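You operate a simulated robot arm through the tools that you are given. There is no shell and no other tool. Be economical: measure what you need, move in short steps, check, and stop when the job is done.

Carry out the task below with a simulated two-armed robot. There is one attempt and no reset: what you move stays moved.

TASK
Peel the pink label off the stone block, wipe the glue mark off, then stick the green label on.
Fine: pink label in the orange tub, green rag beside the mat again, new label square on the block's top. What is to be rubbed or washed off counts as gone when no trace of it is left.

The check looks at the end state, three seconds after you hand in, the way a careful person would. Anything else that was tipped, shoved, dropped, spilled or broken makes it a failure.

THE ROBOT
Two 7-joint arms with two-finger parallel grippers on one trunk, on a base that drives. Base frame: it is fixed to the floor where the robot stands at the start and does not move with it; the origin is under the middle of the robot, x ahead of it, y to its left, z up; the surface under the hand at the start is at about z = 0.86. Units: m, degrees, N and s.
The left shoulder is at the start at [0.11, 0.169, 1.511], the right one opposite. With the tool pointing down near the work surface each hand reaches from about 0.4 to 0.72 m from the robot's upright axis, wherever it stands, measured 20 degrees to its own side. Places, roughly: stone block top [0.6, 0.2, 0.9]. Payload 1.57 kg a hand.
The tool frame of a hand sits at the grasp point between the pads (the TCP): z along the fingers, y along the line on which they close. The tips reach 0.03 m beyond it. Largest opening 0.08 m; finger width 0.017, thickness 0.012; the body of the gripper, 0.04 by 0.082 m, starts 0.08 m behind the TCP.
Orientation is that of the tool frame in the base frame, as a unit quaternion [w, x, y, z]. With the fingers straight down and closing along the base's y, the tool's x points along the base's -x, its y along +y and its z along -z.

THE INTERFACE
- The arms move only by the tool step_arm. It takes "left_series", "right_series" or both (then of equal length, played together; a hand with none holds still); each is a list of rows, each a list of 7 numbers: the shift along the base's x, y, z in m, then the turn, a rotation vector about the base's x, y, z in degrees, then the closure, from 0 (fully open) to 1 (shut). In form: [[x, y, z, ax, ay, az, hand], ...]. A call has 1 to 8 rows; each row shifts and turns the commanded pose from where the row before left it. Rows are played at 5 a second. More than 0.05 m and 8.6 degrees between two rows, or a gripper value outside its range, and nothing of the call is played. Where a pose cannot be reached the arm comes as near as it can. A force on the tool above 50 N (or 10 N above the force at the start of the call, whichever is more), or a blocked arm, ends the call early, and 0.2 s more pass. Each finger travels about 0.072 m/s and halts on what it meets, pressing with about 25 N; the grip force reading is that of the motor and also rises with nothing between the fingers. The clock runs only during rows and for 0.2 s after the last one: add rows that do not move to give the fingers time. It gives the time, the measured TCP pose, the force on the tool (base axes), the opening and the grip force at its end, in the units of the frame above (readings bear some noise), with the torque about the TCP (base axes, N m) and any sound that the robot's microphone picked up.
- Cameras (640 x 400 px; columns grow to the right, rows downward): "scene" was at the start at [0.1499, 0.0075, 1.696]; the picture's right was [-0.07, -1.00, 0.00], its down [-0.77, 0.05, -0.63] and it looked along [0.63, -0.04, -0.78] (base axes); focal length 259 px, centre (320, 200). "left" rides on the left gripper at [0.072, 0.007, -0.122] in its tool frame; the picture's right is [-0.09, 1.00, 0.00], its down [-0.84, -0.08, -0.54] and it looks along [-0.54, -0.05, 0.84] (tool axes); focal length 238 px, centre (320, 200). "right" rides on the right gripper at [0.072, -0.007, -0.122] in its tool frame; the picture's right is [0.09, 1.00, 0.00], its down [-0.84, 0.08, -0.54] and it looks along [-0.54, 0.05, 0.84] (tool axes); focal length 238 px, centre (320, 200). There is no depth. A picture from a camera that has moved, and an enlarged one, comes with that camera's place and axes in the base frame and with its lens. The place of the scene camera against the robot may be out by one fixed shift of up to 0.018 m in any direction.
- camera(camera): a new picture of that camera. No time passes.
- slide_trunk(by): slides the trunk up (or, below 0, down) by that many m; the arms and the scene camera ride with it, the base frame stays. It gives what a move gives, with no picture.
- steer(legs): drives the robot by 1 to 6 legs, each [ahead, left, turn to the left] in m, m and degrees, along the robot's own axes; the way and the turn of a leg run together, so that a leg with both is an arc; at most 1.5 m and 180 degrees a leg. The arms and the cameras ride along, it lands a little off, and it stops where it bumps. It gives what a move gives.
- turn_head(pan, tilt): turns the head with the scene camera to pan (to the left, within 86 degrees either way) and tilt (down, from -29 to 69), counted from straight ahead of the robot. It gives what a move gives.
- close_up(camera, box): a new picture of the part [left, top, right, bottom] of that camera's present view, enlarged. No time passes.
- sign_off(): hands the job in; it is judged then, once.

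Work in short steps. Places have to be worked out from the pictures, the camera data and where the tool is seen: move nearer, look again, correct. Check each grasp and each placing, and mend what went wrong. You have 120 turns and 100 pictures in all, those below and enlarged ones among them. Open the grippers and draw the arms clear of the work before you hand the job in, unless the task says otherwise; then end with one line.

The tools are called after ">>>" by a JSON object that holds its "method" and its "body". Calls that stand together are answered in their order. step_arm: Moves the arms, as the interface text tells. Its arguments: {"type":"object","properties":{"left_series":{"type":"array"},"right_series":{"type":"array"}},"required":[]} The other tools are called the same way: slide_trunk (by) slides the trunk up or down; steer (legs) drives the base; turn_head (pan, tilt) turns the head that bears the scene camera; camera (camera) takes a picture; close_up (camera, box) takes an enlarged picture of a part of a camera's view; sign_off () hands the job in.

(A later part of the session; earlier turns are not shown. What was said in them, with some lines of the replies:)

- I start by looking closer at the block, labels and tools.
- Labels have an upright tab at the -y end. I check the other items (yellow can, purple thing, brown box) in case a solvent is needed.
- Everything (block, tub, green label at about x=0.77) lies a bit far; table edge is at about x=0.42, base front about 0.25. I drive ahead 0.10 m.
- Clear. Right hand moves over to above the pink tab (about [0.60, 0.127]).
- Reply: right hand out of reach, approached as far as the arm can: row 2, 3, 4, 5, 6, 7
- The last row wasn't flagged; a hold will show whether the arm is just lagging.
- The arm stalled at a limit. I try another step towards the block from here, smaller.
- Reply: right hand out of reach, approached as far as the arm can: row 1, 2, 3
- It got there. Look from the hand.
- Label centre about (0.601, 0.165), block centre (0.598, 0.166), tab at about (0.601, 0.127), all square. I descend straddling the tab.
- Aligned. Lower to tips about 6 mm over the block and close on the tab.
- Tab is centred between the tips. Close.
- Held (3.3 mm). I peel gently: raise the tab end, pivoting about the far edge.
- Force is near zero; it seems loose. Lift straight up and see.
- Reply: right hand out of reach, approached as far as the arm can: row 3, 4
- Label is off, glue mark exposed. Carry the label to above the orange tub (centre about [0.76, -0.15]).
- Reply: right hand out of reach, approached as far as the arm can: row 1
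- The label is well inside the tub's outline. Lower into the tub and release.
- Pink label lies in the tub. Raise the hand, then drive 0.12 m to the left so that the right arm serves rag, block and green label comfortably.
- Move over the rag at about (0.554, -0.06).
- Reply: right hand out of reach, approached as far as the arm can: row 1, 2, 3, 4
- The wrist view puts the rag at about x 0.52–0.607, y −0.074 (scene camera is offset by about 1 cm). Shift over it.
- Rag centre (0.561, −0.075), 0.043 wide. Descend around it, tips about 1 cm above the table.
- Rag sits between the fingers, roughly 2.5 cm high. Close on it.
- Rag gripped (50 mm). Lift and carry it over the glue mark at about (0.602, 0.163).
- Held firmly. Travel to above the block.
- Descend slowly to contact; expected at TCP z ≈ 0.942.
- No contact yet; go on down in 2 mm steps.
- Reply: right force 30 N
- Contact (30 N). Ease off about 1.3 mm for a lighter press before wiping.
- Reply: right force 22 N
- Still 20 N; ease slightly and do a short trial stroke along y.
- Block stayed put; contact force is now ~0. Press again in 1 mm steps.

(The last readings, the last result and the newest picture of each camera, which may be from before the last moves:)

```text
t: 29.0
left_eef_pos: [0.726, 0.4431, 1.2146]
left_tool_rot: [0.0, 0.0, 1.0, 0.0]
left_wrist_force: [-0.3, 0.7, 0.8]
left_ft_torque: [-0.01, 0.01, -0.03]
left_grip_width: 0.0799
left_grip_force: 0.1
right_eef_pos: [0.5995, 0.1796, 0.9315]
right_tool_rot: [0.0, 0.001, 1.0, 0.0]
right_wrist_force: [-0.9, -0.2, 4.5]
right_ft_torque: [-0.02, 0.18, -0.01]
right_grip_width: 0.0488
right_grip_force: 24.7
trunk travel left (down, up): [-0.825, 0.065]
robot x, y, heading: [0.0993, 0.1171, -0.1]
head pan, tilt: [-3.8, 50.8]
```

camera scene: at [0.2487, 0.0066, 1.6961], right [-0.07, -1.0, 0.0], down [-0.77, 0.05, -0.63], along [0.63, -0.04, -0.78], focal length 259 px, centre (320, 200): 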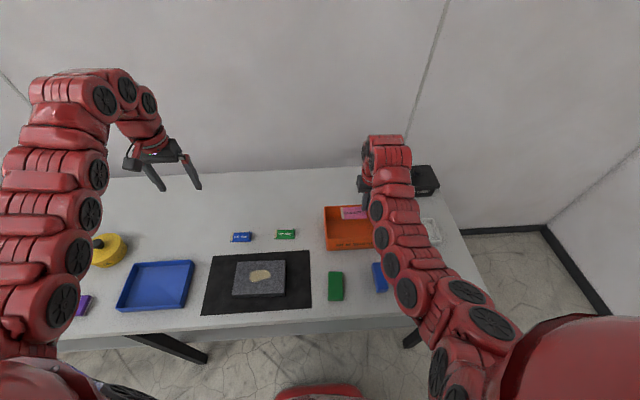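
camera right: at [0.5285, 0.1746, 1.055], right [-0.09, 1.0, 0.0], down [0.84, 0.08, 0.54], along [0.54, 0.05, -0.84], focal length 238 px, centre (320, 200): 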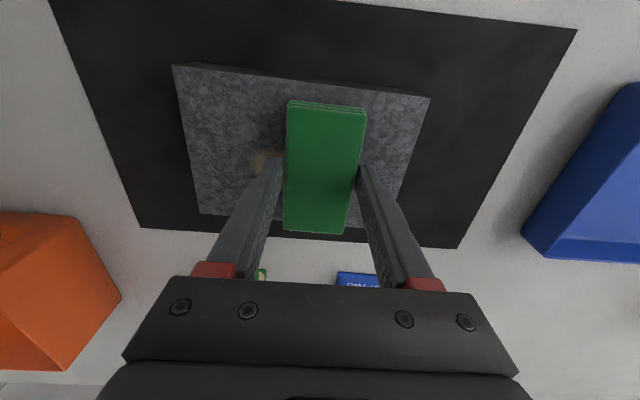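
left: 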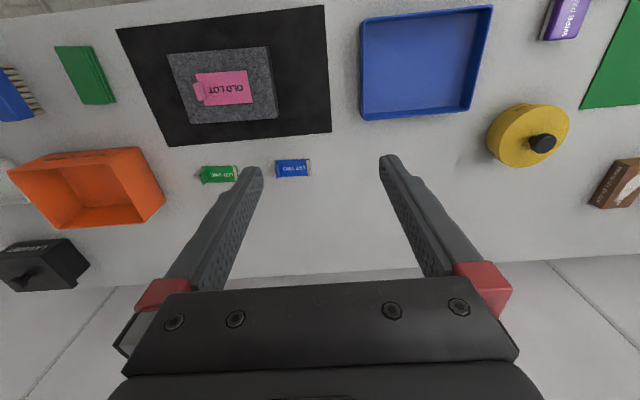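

4.5 N now. Add about half a millimetre and wipe back towards −y in small steps.

>>> {"method": "step_arm", "body": {"right_series": [[0, 0, -0.0005, 0, 0, 0, 1], [0, -0.012, 0, 0, 0, 0, 1], [0, -0.012, 0, 0, 0, 0, 1], [0, -0.012, 0, 0, 0, 0, 1], [0, -0.012, 0, 0, 0, 0, 1], [0, 0, 0, 0, 0, 0, 1]]}}

>>> {"method": "camera", "body": {"camera": "right"}}

```text
t: 30.4
left_eef_pos: [0.7259, 0.4449, 1.2148]
left_tool_rot: [0.001, 0.0, 1.0, -0.001]
left_wrist_force: [0.2, -0.1, -0.3]
left_ft_torque: [0.0, -0.04, 0.0]
left_grip_width: 0.08
left_grip_force: 0.1
right_eef_pos: [0.5984, 0.1335, 0.9316]
right_tool_rot: [0.001, 0.001, 1.0, 0.0]
right_wrist_force: [-0.1, 5.2, 15.5]
right_ft_torque: [0.28, 0.09, -0.02]
right_grip_width: 0.0489
right_grip_force: 24.8
trunk travel left (down, up): [-0.825, 0.065]
robot x, y, heading: [0.1004, 0.122, 0.2]
head pan, tilt: [-3.8, 50.8]
```

```text
67 pictures are left
camera right: at [0.5284, 0.1277, 1.0537], right [-0.09, 1.0, 0.0], down [0.84, 0.08, 0.54], along [0.54, 0.05, -0.84], focal length 238 px, centre (320, 200)
```

right: 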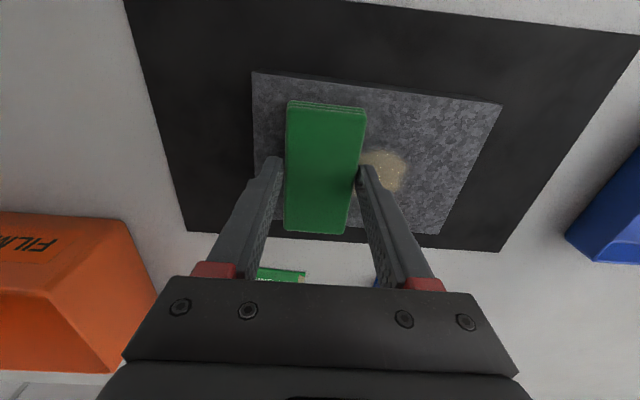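

The mark fades and the block stays. Continue strokes across y 0.13–0.20.

>>> {"method": "step_arm", "body": {"right_series": [[0, 0.016, 0, 0, 0, 0, 1], [0, 0.016, 0, 0, 0, 0, 1], [0, 0.016, 0, 0, 0, 0, 1], [0, 0.016, 0, 0, 0, 0, 1], [0, -0.016, 0, 0, 0, 0, 1], [0, -0.016, 0, 0, 0, 0, 1], [0, -0.016, 0, 0, 0, 0, 1], [0, -0.016, 0, 0, 0, 0, 1]]}}

>>> {"method": "camera", "body": {"camera": "right"}}

```text
t: 32.2
left_eef_pos: [0.7259, 0.4436, 1.2142]
left_tool_rot: [0.001, 0.0, 1.0, 0.0]
left_wrist_force: [1.1, 0.5, -0.5]
left_ft_torque: [-0.01, 0.03, -0.03]
left_grip_width: 0.0799
left_grip_force: 0.1
right_eef_pos: [0.5998, 0.1328, 0.9304]
right_tool_rot: [0.001, 0.001, 1.0, -0.001]
right_wrist_force: [-1.4, 8.4, 13.8]
right_ft_torque: [0.26, 0.05, -0.01]
right_grip_width: 0.0487
right_grip_force: 25.0
trunk travel left (down, up): [-0.825, 0.065]
robot x, y, heading: [0.1031, 0.1171, -0.3]
head pan, tilt: [-3.8, 50.8]
```

```text
66 pictures are left
camera right: at [0.5283, 0.1275, 1.0535], right [-0.09, 1.0, 0.0], down [0.84, 0.08, 0.54], along [0.54, 0.05, -0.84], focal length 238 px, centre (320, 200)
```

right: 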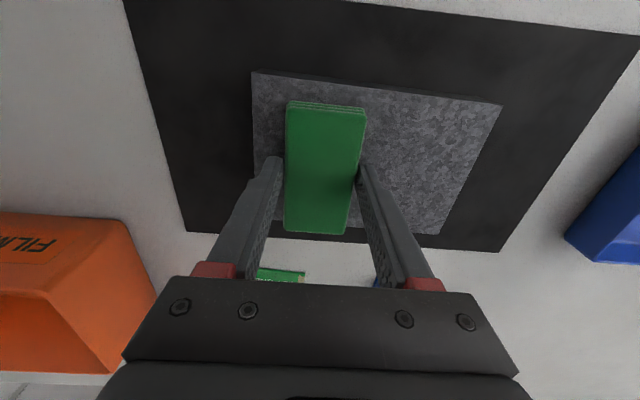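

Visible part is clean. One more pass with small x offsets for safety, ending at centre.

>>> {"method": "step_arm", "body": {"right_series": [[0.005, 0.016, 0, 0, 0, 0, 1], [0.005, 0.018, 0, 0, 0, 0, 1], [0, 0.018, 0, 0, 0, 0, 1], [-0.01, 0.016, 0, 0, 0, 0, 1], [-0.005, -0.018, 0, 0, 0, 0, 1], [0, -0.018, 0, 0, 0, 0, 1], [0.005, -0.018, 0, 0, 0, 0, 1], [0, -0.016, 0, 0, 0, 0, 1]]}}

>>> {"method": "step_arm", "body": {"right_series": [[0, 0, 0.01, 0, 0, 0, 1], [0, 0, 0.035, 0, 0, 0, 1], [0, -0.04, 0, 0, 0, 0, 1], [0, -0.04, 0, 0, 0, 0, 1], [0, -0.02, 0, 0, 0, 0, 1], [0, 0, 0, 0, 0, 0, 1]]}}

>>> {"method": "camera", "body": {"camera": "right"}}

>>> {"method": "close_up", "body": {"camera": "right", "box": [380, 60, 620, 210]}}

```text
t: 34.0
left_eef_pos: [0.7252, 0.4436, 1.2139]
left_tool_rot: [0.0, 0.0, 1.0, 0.001]
left_wrist_force: [0.3, 0.4, -0.3]
left_ft_torque: [0.02, -0.01, -0.03]
left_grip_width: 0.0798
left_grip_force: 0.1
right_eef_pos: [0.5997, 0.1292, 0.9301]
right_tool_rot: [0.002, 0.001, 1.0, 0.001]
right_wrist_force: [1.7, 2.4, 4.9]
right_ft_torque: [0.02, 0.07, -0.05]
right_grip_width: 0.0491
right_grip_force: 25.1
trunk travel left (down, up): [-0.825, 0.065]
robot x, y, heading: [0.0981, 0.1163, 0.2]
head pan, tilt: [-3.8, 50.8]
```

```text
t: 35.4
left_eef_pos: [0.7273, 0.443, 1.2144]
left_tool_rot: [0.0, 0.0, 1.0, 0.0]
left_wrist_force: [0.0, 0.1, -0.1]
left_ft_torque: [0.0, -0.01, 0.0]
left_grip_width: 0.0801
left_grip_force: 0.0
right_eef_pos: [0.6002, 0.0295, 0.975]
right_tool_rot: [0.0, 0.0, 1.0, 0.001]
right_wrist_force: [1.2, -0.3, -0.9]
right_ft_torque: [-0.02, -0.01, 0.04]
right_grip_width: 0.0487
right_grip_force: 25.0
trunk travel left (down, up): [-0.825, 0.065]
robot x, y, heading: [0.0972, 0.1187, 0.3]
head pan, tilt: [-3.8, 50.8]
```

```text
65 pictures are left
camera right: at [0.529, 0.0238, 1.097], right [-0.09, 1.0, 0.0], down [0.84, 0.08, 0.54], along [0.54, 0.05, -0.84], focal length 238 px, centre (320, 200)
```

right: 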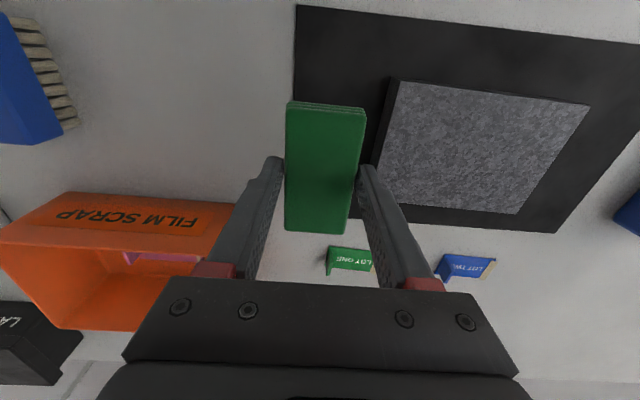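

```text
2.67 times, centred on (500, 135) of right
camera zoom: at [0.529, 0.0238, 1.097], right [-0.09, 1.0, 0.0], down [0.84, 0.08, 0.54], along [0.54, 0.05, -0.84], focal length 636 px, centre (-160, 373)
```

zoom: 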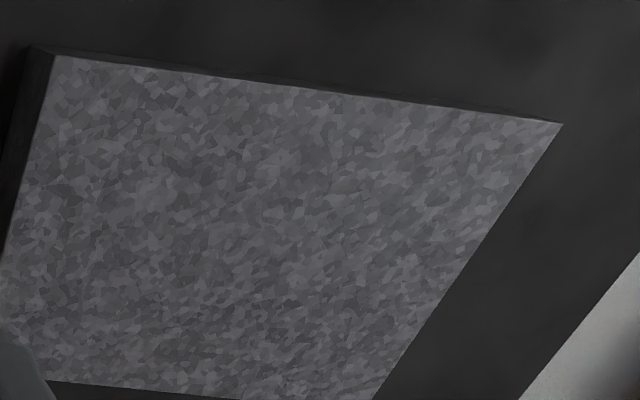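

Block is clean. Carry the rag back to its place at (0.561, −0.075).

>>> {"method": "step_arm", "body": {"right_series": [[-0.01, -0.04, 0, 0, 0, 0, 1], [-0.015, -0.04, 0, 0, 0, 0, 1], [-0.014, -0.0245, 0, 0, 0, 0, 1], [0, 0, -0.03, 0, 0, 0, 1], [0, 0, -0.03, 0, 0, 0, 1], [0, 0, -0.01, 0, 0, 0, 1], [0, 0, 0, 0, 0, 0, 1]]}}

>>> {"method": "camera", "body": {"camera": "right"}}

```text
t: 37.0
left_eef_pos: [0.7268, 0.4429, 1.2146]
left_tool_rot: [0.001, 0.0, 1.0, 0.0]
left_wrist_force: [0.2, -1.0, -0.1]
left_ft_torque: [0.01, -0.01, 0.02]
left_grip_width: 0.08
left_grip_force: 0.0
right_eef_pos: [0.5608, -0.0737, 0.9054]
right_tool_rot: [0.0, 0.0, 1.0, 0.001]
right_wrist_force: [-0.5, 0.4, -0.7]
right_ft_torque: [0.02, 0.01, -0.02]
right_grip_width: 0.0489
right_grip_force: 25.0
trunk travel left (down, up): [-0.825, 0.065]
robot x, y, heading: [0.0992, 0.1178, -0.1]
head pan, tilt: [-3.8, 50.8]
```

```text
63 pictures are left
camera right: at [0.4902, -0.0794, 1.0278], right [-0.09, 1.0, 0.0], down [0.84, 0.08, 0.54], along [0.54, 0.05, -0.84], focal length 238 px, centre (320, 200)
```

right: 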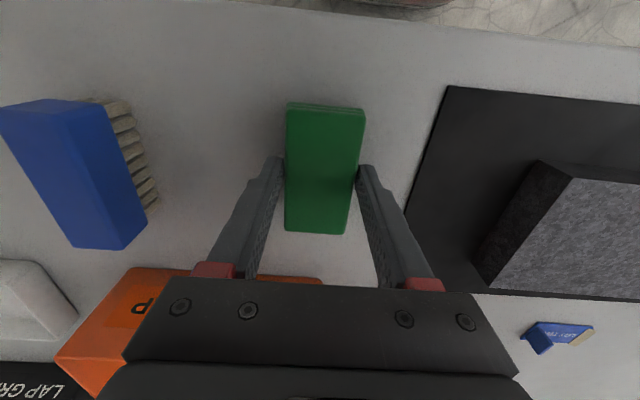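

Lower to contact in 2 mm steps.

>>> {"method": "step_arm", "body": {"right_series": [[0, 0, -0.002, 0, 0, 0, 1], [0, 0, -0.002, 0, 0, 0, 1], [0, 0, -0.001, 0, 0, 0, 1], [0, 0, 0, 0, 0, 0, 1]]}}

```text
t: 38.0
left_eef_pos: [0.7271, 0.4437, 1.2155]
left_tool_rot: [-0.001, 0.0, 1.0, 0.001]
left_wrist_force: [0.1, 0.7, 0.2]
left_ft_torque: [0.0, 0.01, -0.01]
left_grip_width: 0.08
left_grip_force: 0.1
right_eef_pos: [0.5609, -0.0747, 0.9018]
right_tool_rot: [0.0, 0.002, 1.0, 0.0]
right_wrist_force: [-0.1, 0.2, -0.8]
right_ft_torque: [0.0, -0.01, -0.04]
right_grip_width: 0.049
right_grip_force: 24.9
trunk travel left (down, up): [-0.825, 0.065]
robot x, y, heading: [0.0989, 0.1222, -0.5]
head pan, tilt: [-3.8, 50.8]
```

>>> {"method": "step_arm", "body": {"right_series": [[0, 0, -0.0015, 0, 0, 0, 1], [0, 0, -0.001, 0, 0, 0, 1], [0, 0, 0, 0, 0, 0, 1]]}}

```text
t: 38.8
left_eef_pos: [0.726, 0.4434, 1.2153]
left_tool_rot: [0.0, 0.0, 1.0, -0.001]
left_wrist_force: [0.1, 0.4, -0.3]
left_ft_torque: [0.02, 0.01, -0.01]
left_grip_width: 0.0802
left_grip_force: 0.1
right_eef_pos: [0.5611, -0.0753, 0.8982]
right_tool_rot: [0.0, 0.001, 1.0, -0.001]
right_wrist_force: [0.4, 0.6, 3.0]
right_ft_torque: [-0.01, 0.03, -0.05]
right_grip_width: 0.0488
right_grip_force: 25.1
trunk travel left (down, up): [-0.825, 0.065]
robot x, y, heading: [0.098, 0.1206, 0.1]
head pan, tilt: [-3.8, 50.8]
```

Touching (3 N). Release and raise.

>>> {"method": "step_arm", "body": {"right_series": [[0, 0, 0, 0, 0, 0, 0.3], [0, 0, 0, 0, 0, 0, 0], [0, 0, 0, 0, 0, 0, 0], [0, 0, 0.03, 0, 0, 0, 0], [0, 0, 0.04, 0, 0, 0, 0], [0.03, 0, 0.02, 0, 0, 0, 0], [0, 0, 0, 0, 0, 0, 0]]}}

>>> {"method": "camera", "body": {"camera": "right"}}

```text
t: 40.4
left_eef_pos: [0.7265, 0.4453, 1.2153]
left_tool_rot: [0.0, 0.0, 1.0, 0.0]
left_wrist_force: [-0.1, -0.3, 1.0]
left_ft_torque: [-0.03, -0.02, -0.01]
left_grip_width: 0.0802
left_grip_force: 0.0
right_eef_pos: [0.591, -0.0741, 0.9868]
right_tool_rot: [0.0, 0.001, 1.0, 0.0]
right_wrist_force: [0.1, -0.1, 0.0]
right_ft_torque: [-0.01, 0.02, 0.01]
right_grip_width: 0.0804
right_grip_force: 0.0
trunk travel left (down, up): [-0.825, 0.065]
robot x, y, heading: [0.0979, 0.1175, -0.2]
head pan, tilt: [-3.8, 50.8]
```

```text
62 pictures are left
camera right: at [0.5198, -0.0795, 1.1096], right [-0.09, 1.0, 0.0], down [0.84, 0.08, 0.54], along [0.54, 0.05, -0.84], focal length 238 px, centre (320, 200)
```

right: 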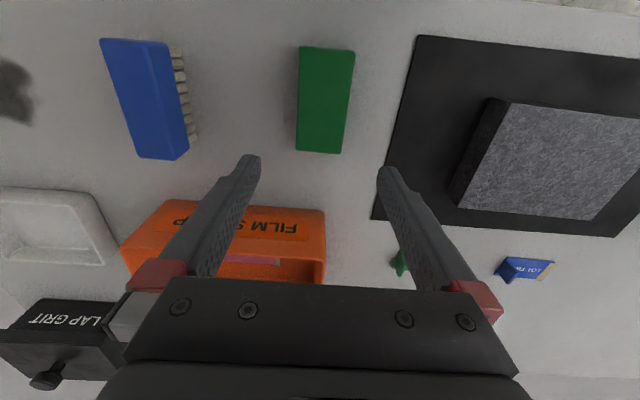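

Rag is back in place. Move to the green label's tab, near (0.775, 0.058).

>>> {"method": "step_arm", "body": {"right_series": [[0, 0.04, 0.01, 0, 0, 0, 0.3], [0.02, 0.04, 0.005, 0, 0, 0, 0.5], [0.04, 0.026, 0.005, 0, 0, 0, 0.5], [0.04, 0.026, 0, 0, 0, 0, 0.5], [0.04, 0, 0, 0, 0, 0, 0.5], [0.035, 0, 0, 0, 0, 0, 0.5], [0, 0, 0, 0, 0, 0, 0.5]]}}

>>> {"method": "camera", "body": {"camera": "right"}}

>>> {"method": "close_up", "body": {"camera": "right", "box": [240, 100, 440, 225]}}

```text
t: 42.0
left_eef_pos: [0.7263, 0.4429, 1.2149]
left_tool_rot: [0.0, 0.0, 1.0, 0.0]
left_wrist_force: [-0.7, 0.5, -0.2]
left_ft_torque: [-0.02, 0.01, 0.0]
left_grip_width: 0.0802
left_grip_force: 0.2
right_eef_pos: [0.7648, 0.0587, 1.01]
right_tool_rot: [0.001, 0.0, 1.0, 0.0]
right_wrist_force: [0.6, -0.1, -0.5]
right_ft_torque: [-0.01, -0.01, 0.01]
right_grip_width: 0.04
right_grip_force: 0.1
trunk travel left (down, up): [-0.825, 0.065]
robot x, y, heading: [0.1008, 0.1182, 0.5]
head pan, tilt: [-3.8, 50.8]
```

```text
61 pictures are left
camera right: at [0.6939, 0.053, 1.1316], right [-0.09, 1.0, 0.0], down [0.84, 0.08, 0.54], along [0.54, 0.05, -0.84], focal length 238 px, centre (320, 200)
```

right: 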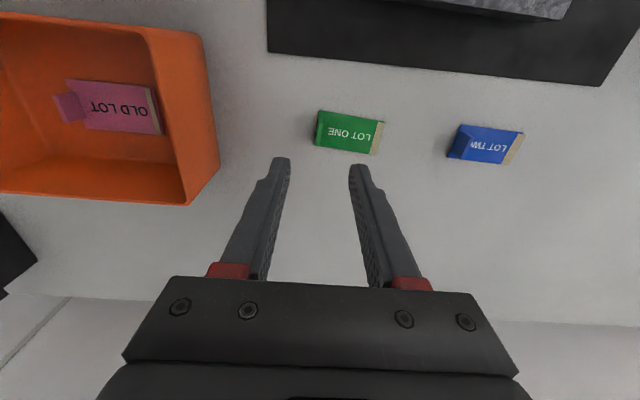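

```text
3.20 times, centred on (340, 162) of right
camera zoom: at [0.6939, 0.053, 1.1316], right [-0.09, 1.0, 0.0], down [0.84, 0.08, 0.54], along [0.54, 0.05, -0.84], focal length 763 px, centre (256, 320)
```

zoom: 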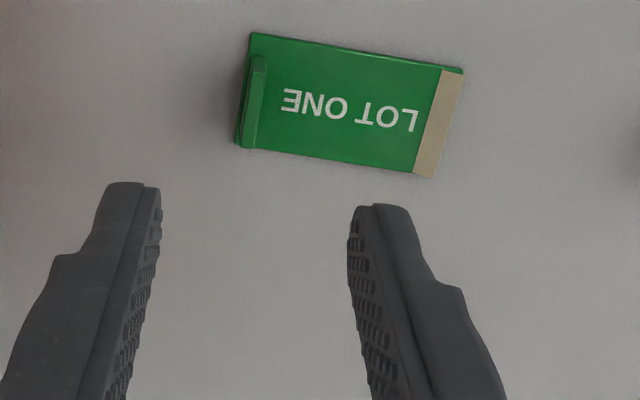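

Green label: centre (0.775, 0.093), turned about −3° relative to square; tab at (0.775, 0.058). Turn the hand −3° and descend to just above.

>>> {"method": "step_arm", "body": {"right_series": [[0.01, 0, -0.02, 0, 0, -3, 0.6], [0, 0, -0.03, 0, 0, 0, 0.6], [0, 0, -0.03, 0, 0, 0, 0.6], [0, 0, 0, 0, 0, 0, 0.6]]}}

>>> {"method": "close_up", "body": {"camera": "right", "box": [220, 60, 460, 210]}}

```text
t: 43.0
left_eef_pos: [0.726, 0.4436, 1.2146]
left_tool_rot: [0.0, -0.001, 1.0, 0.0]
left_wrist_force: [0.6, 0.3, 0.0]
left_ft_torque: [-0.01, 0.01, -0.03]
left_grip_width: 0.0802
left_grip_force: 0.0
right_eef_pos: [0.7758, 0.0586, 0.9292]
right_tool_rot: [-0.001, 0.027, 1.0, 0.0]
right_wrist_force: [0.0, 0.2, -0.6]
right_ft_torque: [-0.01, 0.01, 0.0]
right_grip_width: 0.0323
right_grip_force: 0.0
trunk travel left (down, up): [-0.825, 0.065]
robot x, y, heading: [0.0986, 0.1201, 0.1]
head pan, tilt: [-3.8, 50.8]
```

```text
2.67 times, centred on (340, 135) of right
camera zoom: at [0.7047, 0.0565, 1.0505], right [-0.04, 1.0, 0.0], down [0.84, 0.03, 0.54], along [0.54, 0.02, -0.84], focal length 636 px, centre (267, 373)
```

zoom: 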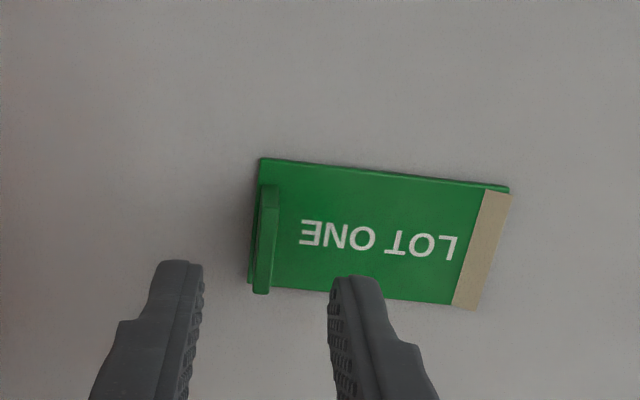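

Aligned. Descend to tips ~8 mm above the table and close on the tab.

>>> {"method": "step_arm", "body": {"right_series": [[0, 0, -0.02, 0, 0, 0, 0.6], [0, 0, -0.011, 0, 0, 0, 0.6], [0, 0, 0, 0, 0, 0, 0.6], [0, 0, 0, 0, 0, 0, 0.85], [0, 0, 0, 0, 0, 0, 1], [0, 0, 0, 0, 0, 0, 1], [0, 0, 0, 0, 0, 0, 1]]}}

>>> {"method": "close_up", "body": {"camera": "right", "box": [220, 60, 460, 210]}}

```text
t: 44.6
left_eef_pos: [0.7269, 0.4433, 1.2139]
left_tool_rot: [-0.001, 0.0, 1.0, 0.0]
left_wrist_force: [0.1, 0.3, -0.9]
left_ft_torque: [-0.03, 0.02, -0.02]
left_grip_width: 0.0798
left_grip_force: 0.0
right_eef_pos: [0.7687, 0.055, 0.9]
right_tool_rot: [-0.001, 0.026, 1.0, 0.0]
right_wrist_force: [-0.4, -1.0, -0.7]
right_ft_torque: [-0.01, 0.02, 0.02]
right_grip_width: 0.0031
right_grip_force: 24.5
right hand out of reach, approached as far as the arm can: row 2
trunk travel left (down, up): [-0.825, 0.065]
robot x, y, heading: [0.0978, 0.1188, 0.3]
head pan, tilt: [-3.8, 50.8]
```

```text
2.67 times, centred on (340, 135) of right
camera zoom: at [0.698, 0.0534, 1.0224], right [-0.04, 1.0, 0.0], down [0.84, 0.03, 0.54], along [0.54, 0.02, -0.84], focal length 636 px, centre (267, 373)
```

zoom: 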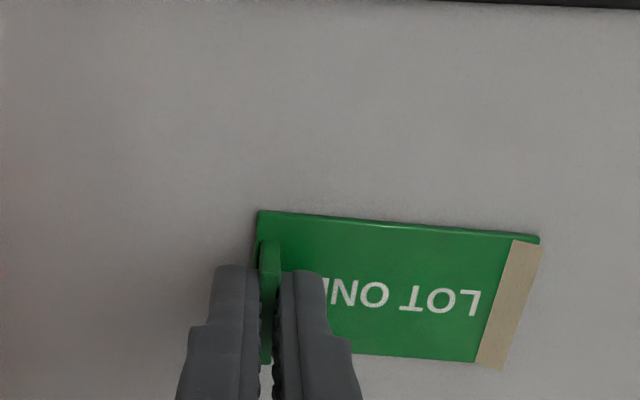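

Gripped (3 mm). Lift, square the hand, and check the hang of the label.

>>> {"method": "step_arm", "body": {"right_series": [[0, 0, 0.02, 0, 0, 0, 1], [-0.01, 0, 0.03, 0, 0, 0, 1], [-0.02, 0.01, 0.03, 0, 0, 3, 1], [-0.03, 0.015, 0.01, 0, 0, 0, 1], [-0.03, 0.02, 0, 0, 0, 0, 1], [-0.03, 0.02, 0, 0, 0, 0, 1], [-0.03, 0.01, 0, 0, 0, 0, 1], [0, 0, 0, 0, 0, 0, 1]]}}

>>> {"method": "camera", "body": {"camera": "right"}}

```text
t: 46.4
left_eef_pos: [0.7277, 0.4432, 1.2148]
left_tool_rot: [0.001, 0.0, 1.0, 0.0]
left_wrist_force: [-0.4, -0.7, -0.7]
left_ft_torque: [0.04, 0.02, 0.0]
left_grip_width: 0.0801
left_grip_force: 0.1
right_eef_pos: [0.6553, 0.1458, 0.9653]
right_tool_rot: [-0.002, 0.0, 1.0, 0.0]
right_wrist_force: [0.1, -0.5, 0.2]
right_ft_torque: [-0.02, -0.01, 0.0]
right_grip_width: 0.0034
right_grip_force: 24.1
right hand out of reach, approached as far as the arm can: row 4, 5, 6, 7
trunk travel left (down, up): [-0.825, 0.065]
robot x, y, heading: [0.1005, 0.1205, -0.1]
head pan, tilt: [-3.8, 50.8]
```

```text
57 pictures are left
camera right: at [0.5864, 0.1407, 1.0875], right [-0.09, 1.0, 0.0], down [0.84, 0.08, 0.54], along [0.54, 0.05, -0.84], focal length 238 px, centre (320, 200)
```

right: 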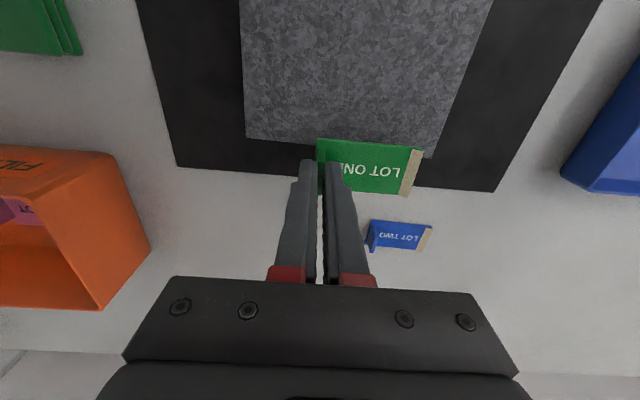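

>>> {"method": "close_up", "body": {"camera": "right", "box": [230, 100, 454, 240]}}

```text
2.86 times, centred on (342, 170) of right
camera zoom: at [0.5864, 0.1407, 1.0875], right [-0.09, 1.0, 0.0], down [0.84, 0.08, 0.54], along [0.54, 0.05, -0.84], focal length 681 px, centre (257, 286)
```

zoom: 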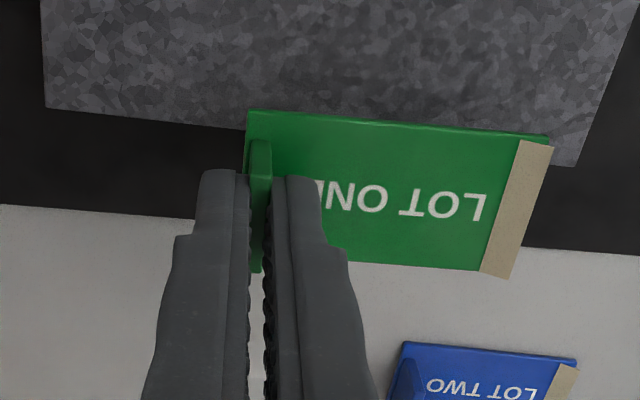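

Label hangs nearly square, centre about (+0.004, +0.034) from the TCP. Block centre about (0.601, 0.167), so TCP goes to (0.596, 0.1325).

>>> {"method": "step_arm", "body": {"right_series": [[-0.02, -0.005, 0.002, 0, 0, 0, 1], [-0.02, -0.004, 0, 0, 0, 0, 1], [-0.019, -0.004, 0, 0, 0, 0, 1], [0, 0, 0, 0, 0, 0, 1]]}}

>>> {"method": "camera", "body": {"camera": "right"}}

>>> {"method": "close_up", "body": {"camera": "right", "box": [200, 50, 520, 250]}}

```text
t: 47.4
left_eef_pos: [0.7277, 0.4437, 1.2136]
left_tool_rot: [-0.001, 0.0, 1.0, 0.0]
left_wrist_force: [-0.7, -0.5, -0.3]
left_ft_torque: [0.02, -0.01, 0.01]
left_grip_width: 0.0801
left_grip_force: 0.0
right_eef_pos: [0.6311, 0.1466, 0.9366]
right_tool_rot: [0.0, 0.001, 1.0, -0.001]
right_wrist_force: [0.0, -0.2, 0.4]
right_ft_torque: [0.0, -0.01, 0.02]
right_grip_width: 0.0035
right_grip_force: 24.7
right hand out of reach, approached as far as the arm can: row 1, 2, 3
trunk travel left (down, up): [-0.825, 0.065]
robot x, y, heading: [0.0975, 0.1139, -0.0]
head pan, tilt: [-3.8, 50.8]
```

```text
55 pictures are left
camera right: at [0.5612, 0.1421, 1.0593], right [-0.09, 1.0, 0.0], down [0.84, 0.08, 0.54], along [0.54, 0.05, -0.84], focal length 238 px, centre (320, 200)
```

right: 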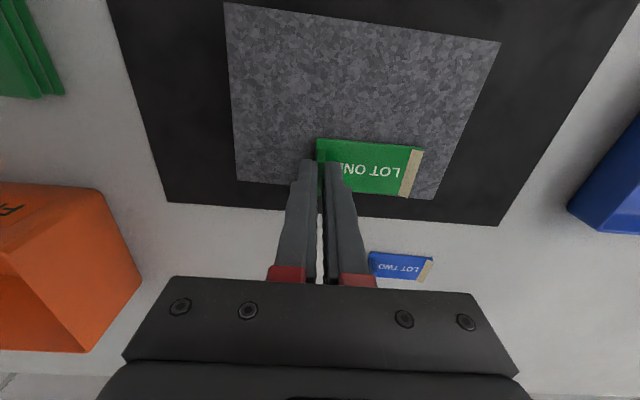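

```text
2.00 times, centred on (360, 150) of right
camera zoom: at [0.5612, 0.1421, 1.0593], right [-0.09, 1.0, 0.0], down [0.84, 0.08, 0.54], along [0.54, 0.05, -0.84], focal length 477 px, centre (240, 300)
```

zoom: 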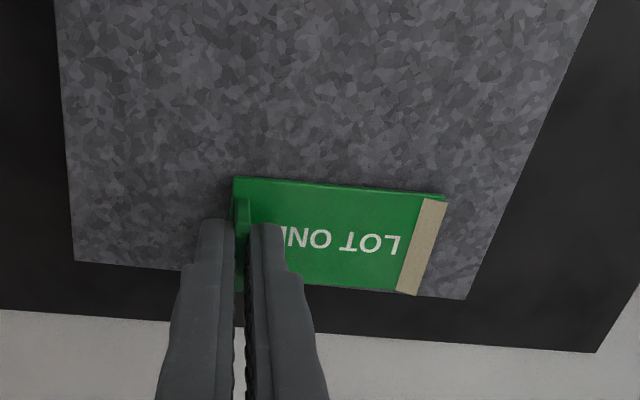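

The arm sagged to z=0.937 because of a reach limit; label is just above the block. I raise the trunk 5 cm, which lifts the hand and frees the arm.

>>> {"method": "slide_trunk", "body": {"by": 0.05}}

```text
t: 48.3
left_eef_pos: [0.727, 0.4424, 1.2652]
left_tool_rot: [0.0, 0.0, 1.0, 0.0]
left_wrist_force: [0.2, 1.0, 0.6]
left_ft_torque: [0.01, 0.0, 0.0]
left_grip_width: 0.0802
left_grip_force: 0.1
right_eef_pos: [0.6311, 0.1479, 0.9878]
right_tool_rot: [-0.001, 0.001, 1.0, 0.0]
right_wrist_force: [0.2, 0.1, 0.5]
right_ft_torque: [-0.01, 0.01, 0.02]
right_grip_width: 0.0037
right_grip_force: 24.0
trunk travel left (down, up): [-0.875, 0.015]
robot x, y, heading: [0.1014, 0.1184, -0.2]
head pan, tilt: [-3.8, 50.8]
```

>>> {"method": "step_arm", "body": {"right_series": [[-0.01, -0.005, -0.005, 0, 0, 0, 1], [-0.01, -0.005, -0.005, 0, 0, 0, 1], [-0.01, -0.004, 0, 0, 0, 0, 1], [-0.005, -0.001, 0, 0, 0, 0, 1], [0, 0, 0, 0, 0, 0, 1]]}}

>>> {"method": "camera", "body": {"camera": "right"}}

```text
t: 49.5
left_eef_pos: [0.7272, 0.443, 1.2641]
left_tool_rot: [0.0, 0.0, 1.0, -0.001]
left_wrist_force: [-0.2, -0.8, -1.1]
left_ft_torque: [0.01, -0.02, 0.01]
left_grip_width: 0.0799
left_grip_force: 0.0
right_eef_pos: [0.6247, 0.1431, 0.9785]
right_tool_rot: [-0.002, 0.001, 1.0, -0.001]
right_wrist_force: [0.0, 0.5, -0.1]
right_ft_torque: [-0.01, 0.0, -0.01]
right_grip_width: 0.0033
right_grip_force: 24.5
right hand out of reach, approached as far as the arm can: row 1, 2, 3, 4
trunk travel left (down, up): [-0.875, 0.015]
robot x, y, heading: [0.098, 0.1177, 0.1]
head pan, tilt: [-3.8, 50.8]
```

```text
53 pictures are left
camera right: at [0.5542, 0.1384, 1.1013], right [-0.09, 1.0, 0.0], down [0.84, 0.08, 0.54], along [0.54, 0.05, -0.84], focal length 238 px, centre (320, 200)
```

right: 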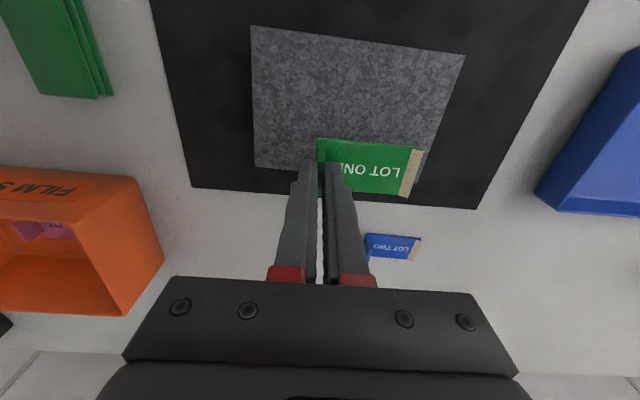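

The arm is at a folded limit, so I shift the base instead: 2.9 cm back, 1 cm right.

>>> {"method": "steer", "body": {"legs": [[-0.029, -0.0105, 0]]}}

>>> {"method": "camera", "body": {"camera": "right"}}

```text
t: 50.3
left_eef_pos: [0.7047, 0.4347, 1.2607]
left_tool_rot: [-0.002, 0.0, 1.0, 0.0]
left_wrist_force: [1.2, 0.1, -0.3]
left_ft_torque: [-0.01, 0.08, 0.02]
left_grip_width: 0.08
left_grip_force: 0.0
right_eef_pos: [0.6005, 0.1347, 0.9767]
right_tool_rot: [-0.004, 0.001, 1.0, -0.001]
right_wrist_force: [1.3, 0.2, -1.1]
right_ft_torque: [-0.01, 0.06, 0.04]
right_grip_width: 0.0035
right_grip_force: 24.2
trunk travel left (down, up): [-0.875, 0.015]
robot x, y, heading: [0.0678, 0.1077, -0.1]
head pan, tilt: [-3.8, 50.8]
```

```text
52 pictures are left
camera right: at [0.5308, 0.1303, 1.0988], right [-0.09, 1.0, 0.0], down [0.84, 0.08, 0.54], along [0.53, 0.05, -0.84], focal length 238 px, centre (320, 200)
```

right: 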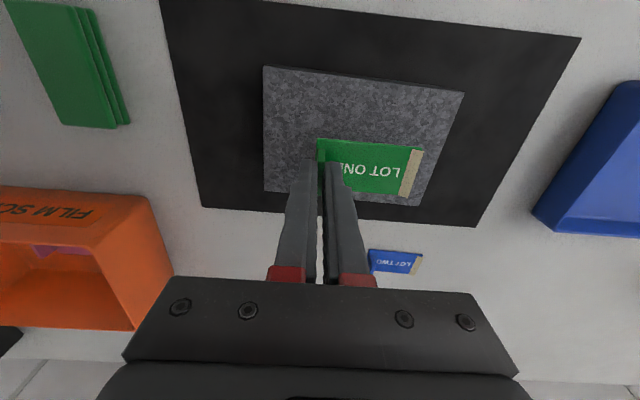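

Now at (0.6005, 0.1347). Descend to about z=0.945 with small corrections, then look.

>>> {"method": "step_arm", "body": {"right_series": [[0, 0, 0, 0, 0, 0, 1], [-0.002, -0.001, -0.01, 0, 0, 0, 1], [-0.002, -0.001, -0.01, 0, 0, 0, 1], [0, 0, -0.008, 0, 0, 0, 1], [0, 0, 0, 0, 0, 0, 1]]}}

>>> {"method": "close_up", "body": {"camera": "right", "box": [200, 50, 520, 250]}}

```text
t: 51.5
left_eef_pos: [0.6984, 0.433, 1.2631]
left_tool_rot: [0.0, 0.0, 1.0, 0.0]
left_wrist_force: [-0.1, -0.5, 0.5]
left_ft_torque: [0.0, 0.0, -0.01]
left_grip_width: 0.0799
left_grip_force: 0.1
right_eef_pos: [0.5914, 0.1317, 0.9506]
right_tool_rot: [-0.002, 0.001, 1.0, -0.001]
right_wrist_force: [-0.2, 0.7, 0.5]
right_ft_torque: [0.0, 0.04, -0.02]
right_grip_width: 0.0033
right_grip_force: 23.9
trunk travel left (down, up): [-0.875, 0.015]
robot x, y, heading: [0.0732, 0.1071, -0.0]
head pan, tilt: [-3.8, 50.8]
```

```text
2.00 times, centred on (360, 150) of right
camera zoom: at [0.5221, 0.1265, 1.073], right [-0.09, 1.0, 0.0], down [0.84, 0.08, 0.54], along [0.54, 0.05, -0.84], focal length 477 px, centre (240, 300)
```

zoom: 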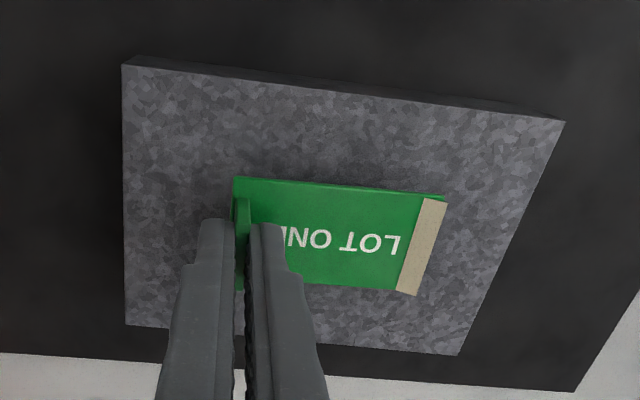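

Block centre (0.6035, 0.167), label centre (0.5957, 0.167), label ~1° off. Shift x by +8 mm, turn −1.2°, and lower towards contact (~0.932).

>>> {"method": "step_arm", "body": {"right_series": [[0.008, 0, -0.003, 0, 0, -1.2, 1], [0, 0, -0.005, 0, 0, 0, 1], [0, 0, -0.004, 0, 0, 0, 1], [0, 0, 0, 0, 0, 0, 1]]}}

>>> {"method": "close_up", "body": {"camera": "right", "box": [200, 50, 520, 250]}}

```text
t: 52.5
left_eef_pos: [0.6988, 0.4342, 1.2638]
left_tool_rot: [0.001, 0.0, 1.0, 0.0]
left_wrist_force: [0.7, -0.4, 0.9]
left_ft_torque: [0.01, 0.02, -0.01]
left_grip_width: 0.0798
left_grip_force: 0.1
right_eef_pos: [0.6002, 0.1316, 0.9391]
right_tool_rot: [-0.002, 0.011, 1.0, -0.001]
right_wrist_force: [1.2, 0.5, -0.6]
right_ft_torque: [0.0, 0.0, 0.0]
right_grip_width: 0.0034
right_grip_force: 24.5
trunk travel left (down, up): [-0.875, 0.015]
robot x, y, heading: [0.0722, 0.1141, -0.1]
head pan, tilt: [-3.8, 50.8]
```

```text
2.00 times, centred on (360, 150) of right
camera zoom: at [0.5301, 0.1279, 1.0613], right [-0.07, 1.0, 0.0], down [0.84, 0.06, 0.54], along [0.54, 0.04, -0.84], focal length 477 px, centre (240, 300)
```

zoom: 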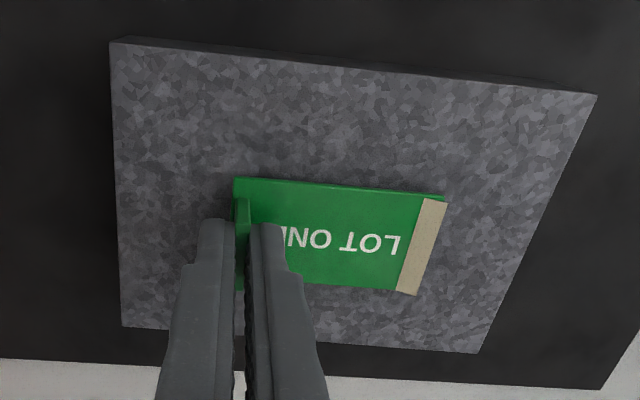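

Label is centred within 2 mm. Lower to contact.

>>> {"method": "step_arm", "body": {"right_series": [[-0.002, 0, -0.003, 0, 0, 0, 1], [0, 0, -0.002, 0, 0, 0, 1], [0, 0, 0, 0, 0, 0, 1]]}}

```text
t: 53.3
left_eef_pos: [0.6978, 0.4328, 1.2646]
left_tool_rot: [0.0, -0.001, 1.0, -0.001]
left_wrist_force: [0.1, 0.6, -0.3]
left_ft_torque: [0.0, 0.0, 0.04]
left_grip_width: 0.0801
left_grip_force: 0.1
right_eef_pos: [0.5977, 0.1314, 0.9334]
right_tool_rot: [-0.001, 0.011, 1.0, 0.0]
right_wrist_force: [-0.8, 0.2, 3.3]
right_ft_torque: [0.06, -0.05, 0.05]
right_grip_width: 0.0034
right_grip_force: 24.5
trunk travel left (down, up): [-0.875, 0.015]
robot x, y, heading: [0.0685, 0.109, -0.1]
head pan, tilt: [-3.8, 50.8]
```

Contact (3 N). Press down another ~1.5 mm to seat it, and look.

>>> {"method": "step_arm", "body": {"right_series": [[0, 0, -0.001, 0, 0, 0, 1], [0, 0, -0.0005, 0, 0, 0, 1], [0, 0, 0, 0, 0, 0, 1]]}}

>>> {"method": "close_up", "body": {"camera": "right", "box": [200, 50, 520, 250]}}

```text
t: 54.1
left_eef_pos: [0.6971, 0.4329, 1.2644]
left_tool_rot: [0.0, 0.0, 1.0, 0.0]
left_wrist_force: [0.1, 1.2, -0.5]
left_ft_torque: [-0.02, 0.0, 0.0]
left_grip_width: 0.08
left_grip_force: 0.0
right_eef_pos: [0.5982, 0.1324, 0.9354]
right_tool_rot: [0.0, 0.011, 1.0, -0.001]
right_wrist_force: [2.5, -0.6, 18.0]
right_ft_torque: [0.05, -0.15, 0.02]
right_grip_width: 0.0036
right_grip_force: 24.0
trunk travel left (down, up): [-0.875, 0.015]
robot x, y, heading: [0.0738, 0.1083, -0.1]
head pan, tilt: [-3.8, 50.8]
```

```text
2.00 times, centred on (360, 150) of right
camera zoom: at [0.5271, 0.1281, 1.0557], right [-0.07, 1.0, 0.0], down [0.84, 0.06, 0.54], along [0.54, 0.04, -0.84], focal length 477 px, centre (240, 300)
```

zoom: 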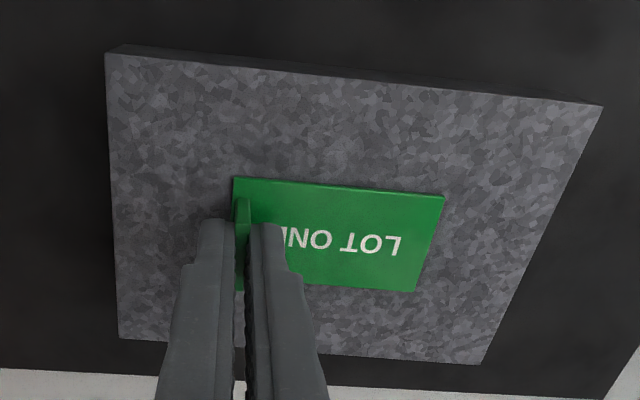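

The beige edge has gone: the label is stuck. Release the tab and rise straight up.

>>> {"method": "step_arm", "body": {"right_series": [[0, 0, 0.001, 0, 0, 0, 1], [0, 0, 0, 0, 0, 0, 0.8], [0, 0, 0, 0, 0, 0, 0.6], [0, 0, 0, 0, 0, 0, 0.6], [0, 0, 0.01, 0, 0, 0, 0.6], [0, 0, 0.02, 0, 0, 0, 0.6], [0, 0, 0.02, 0, 0, 0, 0.6], [0, 0, 0, 0, 0, 0, 0.6]]}}

>>> {"method": "camera", "body": {"camera": "right"}}

```text
t: 55.9
left_eef_pos: [0.6987, 0.4336, 1.2634]
left_tool_rot: [0.0, -0.002, 1.0, 0.0]
left_wrist_force: [0.6, 0.9, -0.1]
left_ft_torque: [-0.02, -0.04, 0.03]
left_grip_width: 0.0799
left_grip_force: 0.0
right_eef_pos: [0.599, 0.1327, 0.982]
right_tool_rot: [-0.003, 0.012, 1.0, -0.002]
right_wrist_force: [-0.5, -0.1, 0.3]
right_ft_torque: [0.02, -0.01, 0.0]
right_grip_width: 0.0321
right_grip_force: 0.1
trunk travel left (down, up): [-0.875, 0.015]
robot x, y, heading: [0.0704, 0.11, 0.0]
head pan, tilt: [-3.8, 50.8]
```

```text
48 pictures are left
camera right: at [0.5293, 0.1287, 1.1047], right [-0.07, 1.0, 0.0], down [0.84, 0.06, 0.54], along [0.54, 0.04, -0.84], focal length 238 px, centre (320, 200)
```

right: 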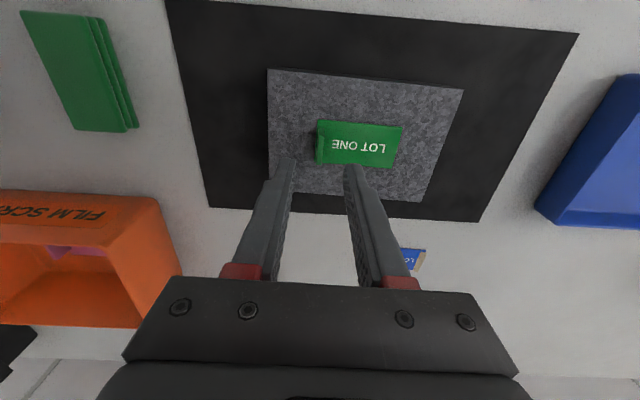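

Stuck and centred. Draw the right arm clear, then check everything.

>>> {"method": "step_arm", "body": {"right_series": [[0, -0.04, 0.0, 0, 0, 0, 0.3], [0.005, -0.04, 0.01, 0, 0, 0, 0], [0.01, -0.04, 0.015, 0, 0, 0, 0], [0.015, -0.04, 0.02, 0, 0, 0, 0], [0.015, -0.04, 0.02, 0, 0, 0, 0], [0.015, -0.04, 0.02, 0, 0, 0, 0], [0.015, -0.04, 0.02, 0, 0, 0, 0], [0, -0.04, 0, 0, 0, 0, 0]]}}

>>> {"method": "camera", "body": {"camera": "scene"}}

>>> {"method": "close_up", "body": {"camera": "scene", "box": [220, 210, 460, 360]}}

```text
t: 57.7
left_eef_pos: [0.6982, 0.4316, 1.2647]
left_tool_rot: [0.0, 0.001, 1.0, 0.001]
left_wrist_force: [0.1, 0.0, -0.6]
left_ft_torque: [0.01, 0.0, -0.01]
left_grip_width: 0.0795
left_grip_force: 0.1
right_eef_pos: [0.705, -0.1773, 1.0641]
right_tool_rot: [-0.002, 0.012, 1.0, 0.0]
right_wrist_force: [-0.6, -0.4, 0.7]
right_ft_torque: [0.04, -0.03, 0.0]
right_grip_width: 0.0798
right_grip_force: 0.1
right hand out of reach, approached as far as the arm can: row 1, 2, 3, 4
trunk travel left (down, up): [-0.875, 0.015]
robot x, y, heading: [0.0727, 0.1085, 0.1]
head pan, tilt: [-3.8, 50.8]
```

```text
47 pictures are left
camera scene: at [0.2204, 0.1144, 1.746], right [-0.07, -1.0, 0.0], down [-0.77, 0.05, -0.63], along [0.63, -0.04, -0.78], focal length 259 px, centre (320, 200)
```

scene: 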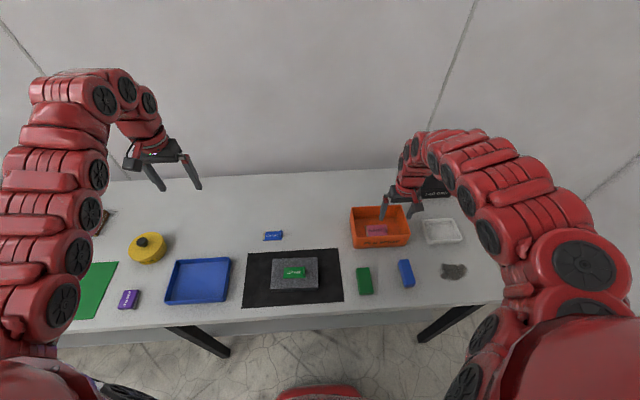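

```text
2.67 times, centred on (340, 285) of scene
camera zoom: at [0.2204, 0.1144, 1.746], right [-0.07, -1.0, 0.0], down [-0.77, 0.05, -0.63], along [0.63, -0.04, -0.78], focal length 690 px, centre (267, -27)
```

zoom: 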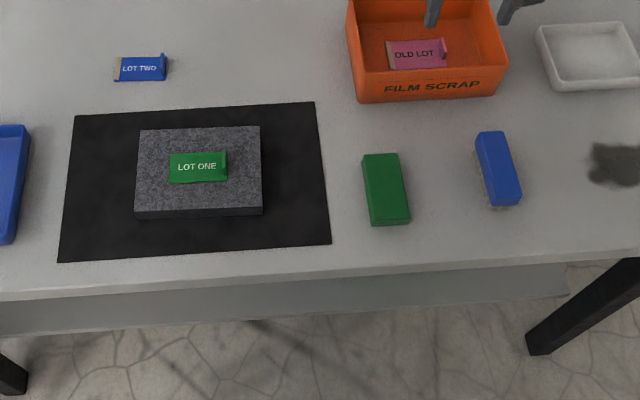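

Everything looks right; one last enlarged look at the block.

>>> {"method": "close_up", "body": {"camera": "scene", "box": [262, 246, 342, 296]}}

```text
8.00 times, centred on (302, 271) of scene
camera zoom: at [0.2204, 0.1144, 1.746], right [-0.07, -1.0, 0.0], down [-0.77, 0.05, -0.63], along [0.63, -0.04, -0.78], focal length 2069 px, centre (464, -368)
```

zoom: 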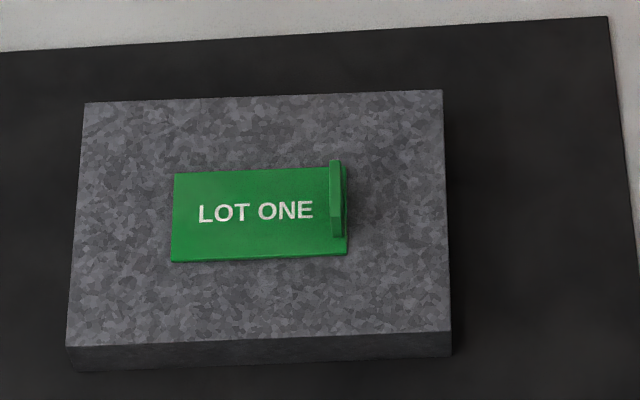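

The label sits square on a clean block, the grippers are open and the arms clear; I hand in.

>>> {"method": "sign_off", "body": {}}

```text
The job is handed in.
```

The pink label is in the orange tub, the glue mark is wiped off with no trace visible, the green rag is back beside the mat, and the green label is stuck square on the block's top.
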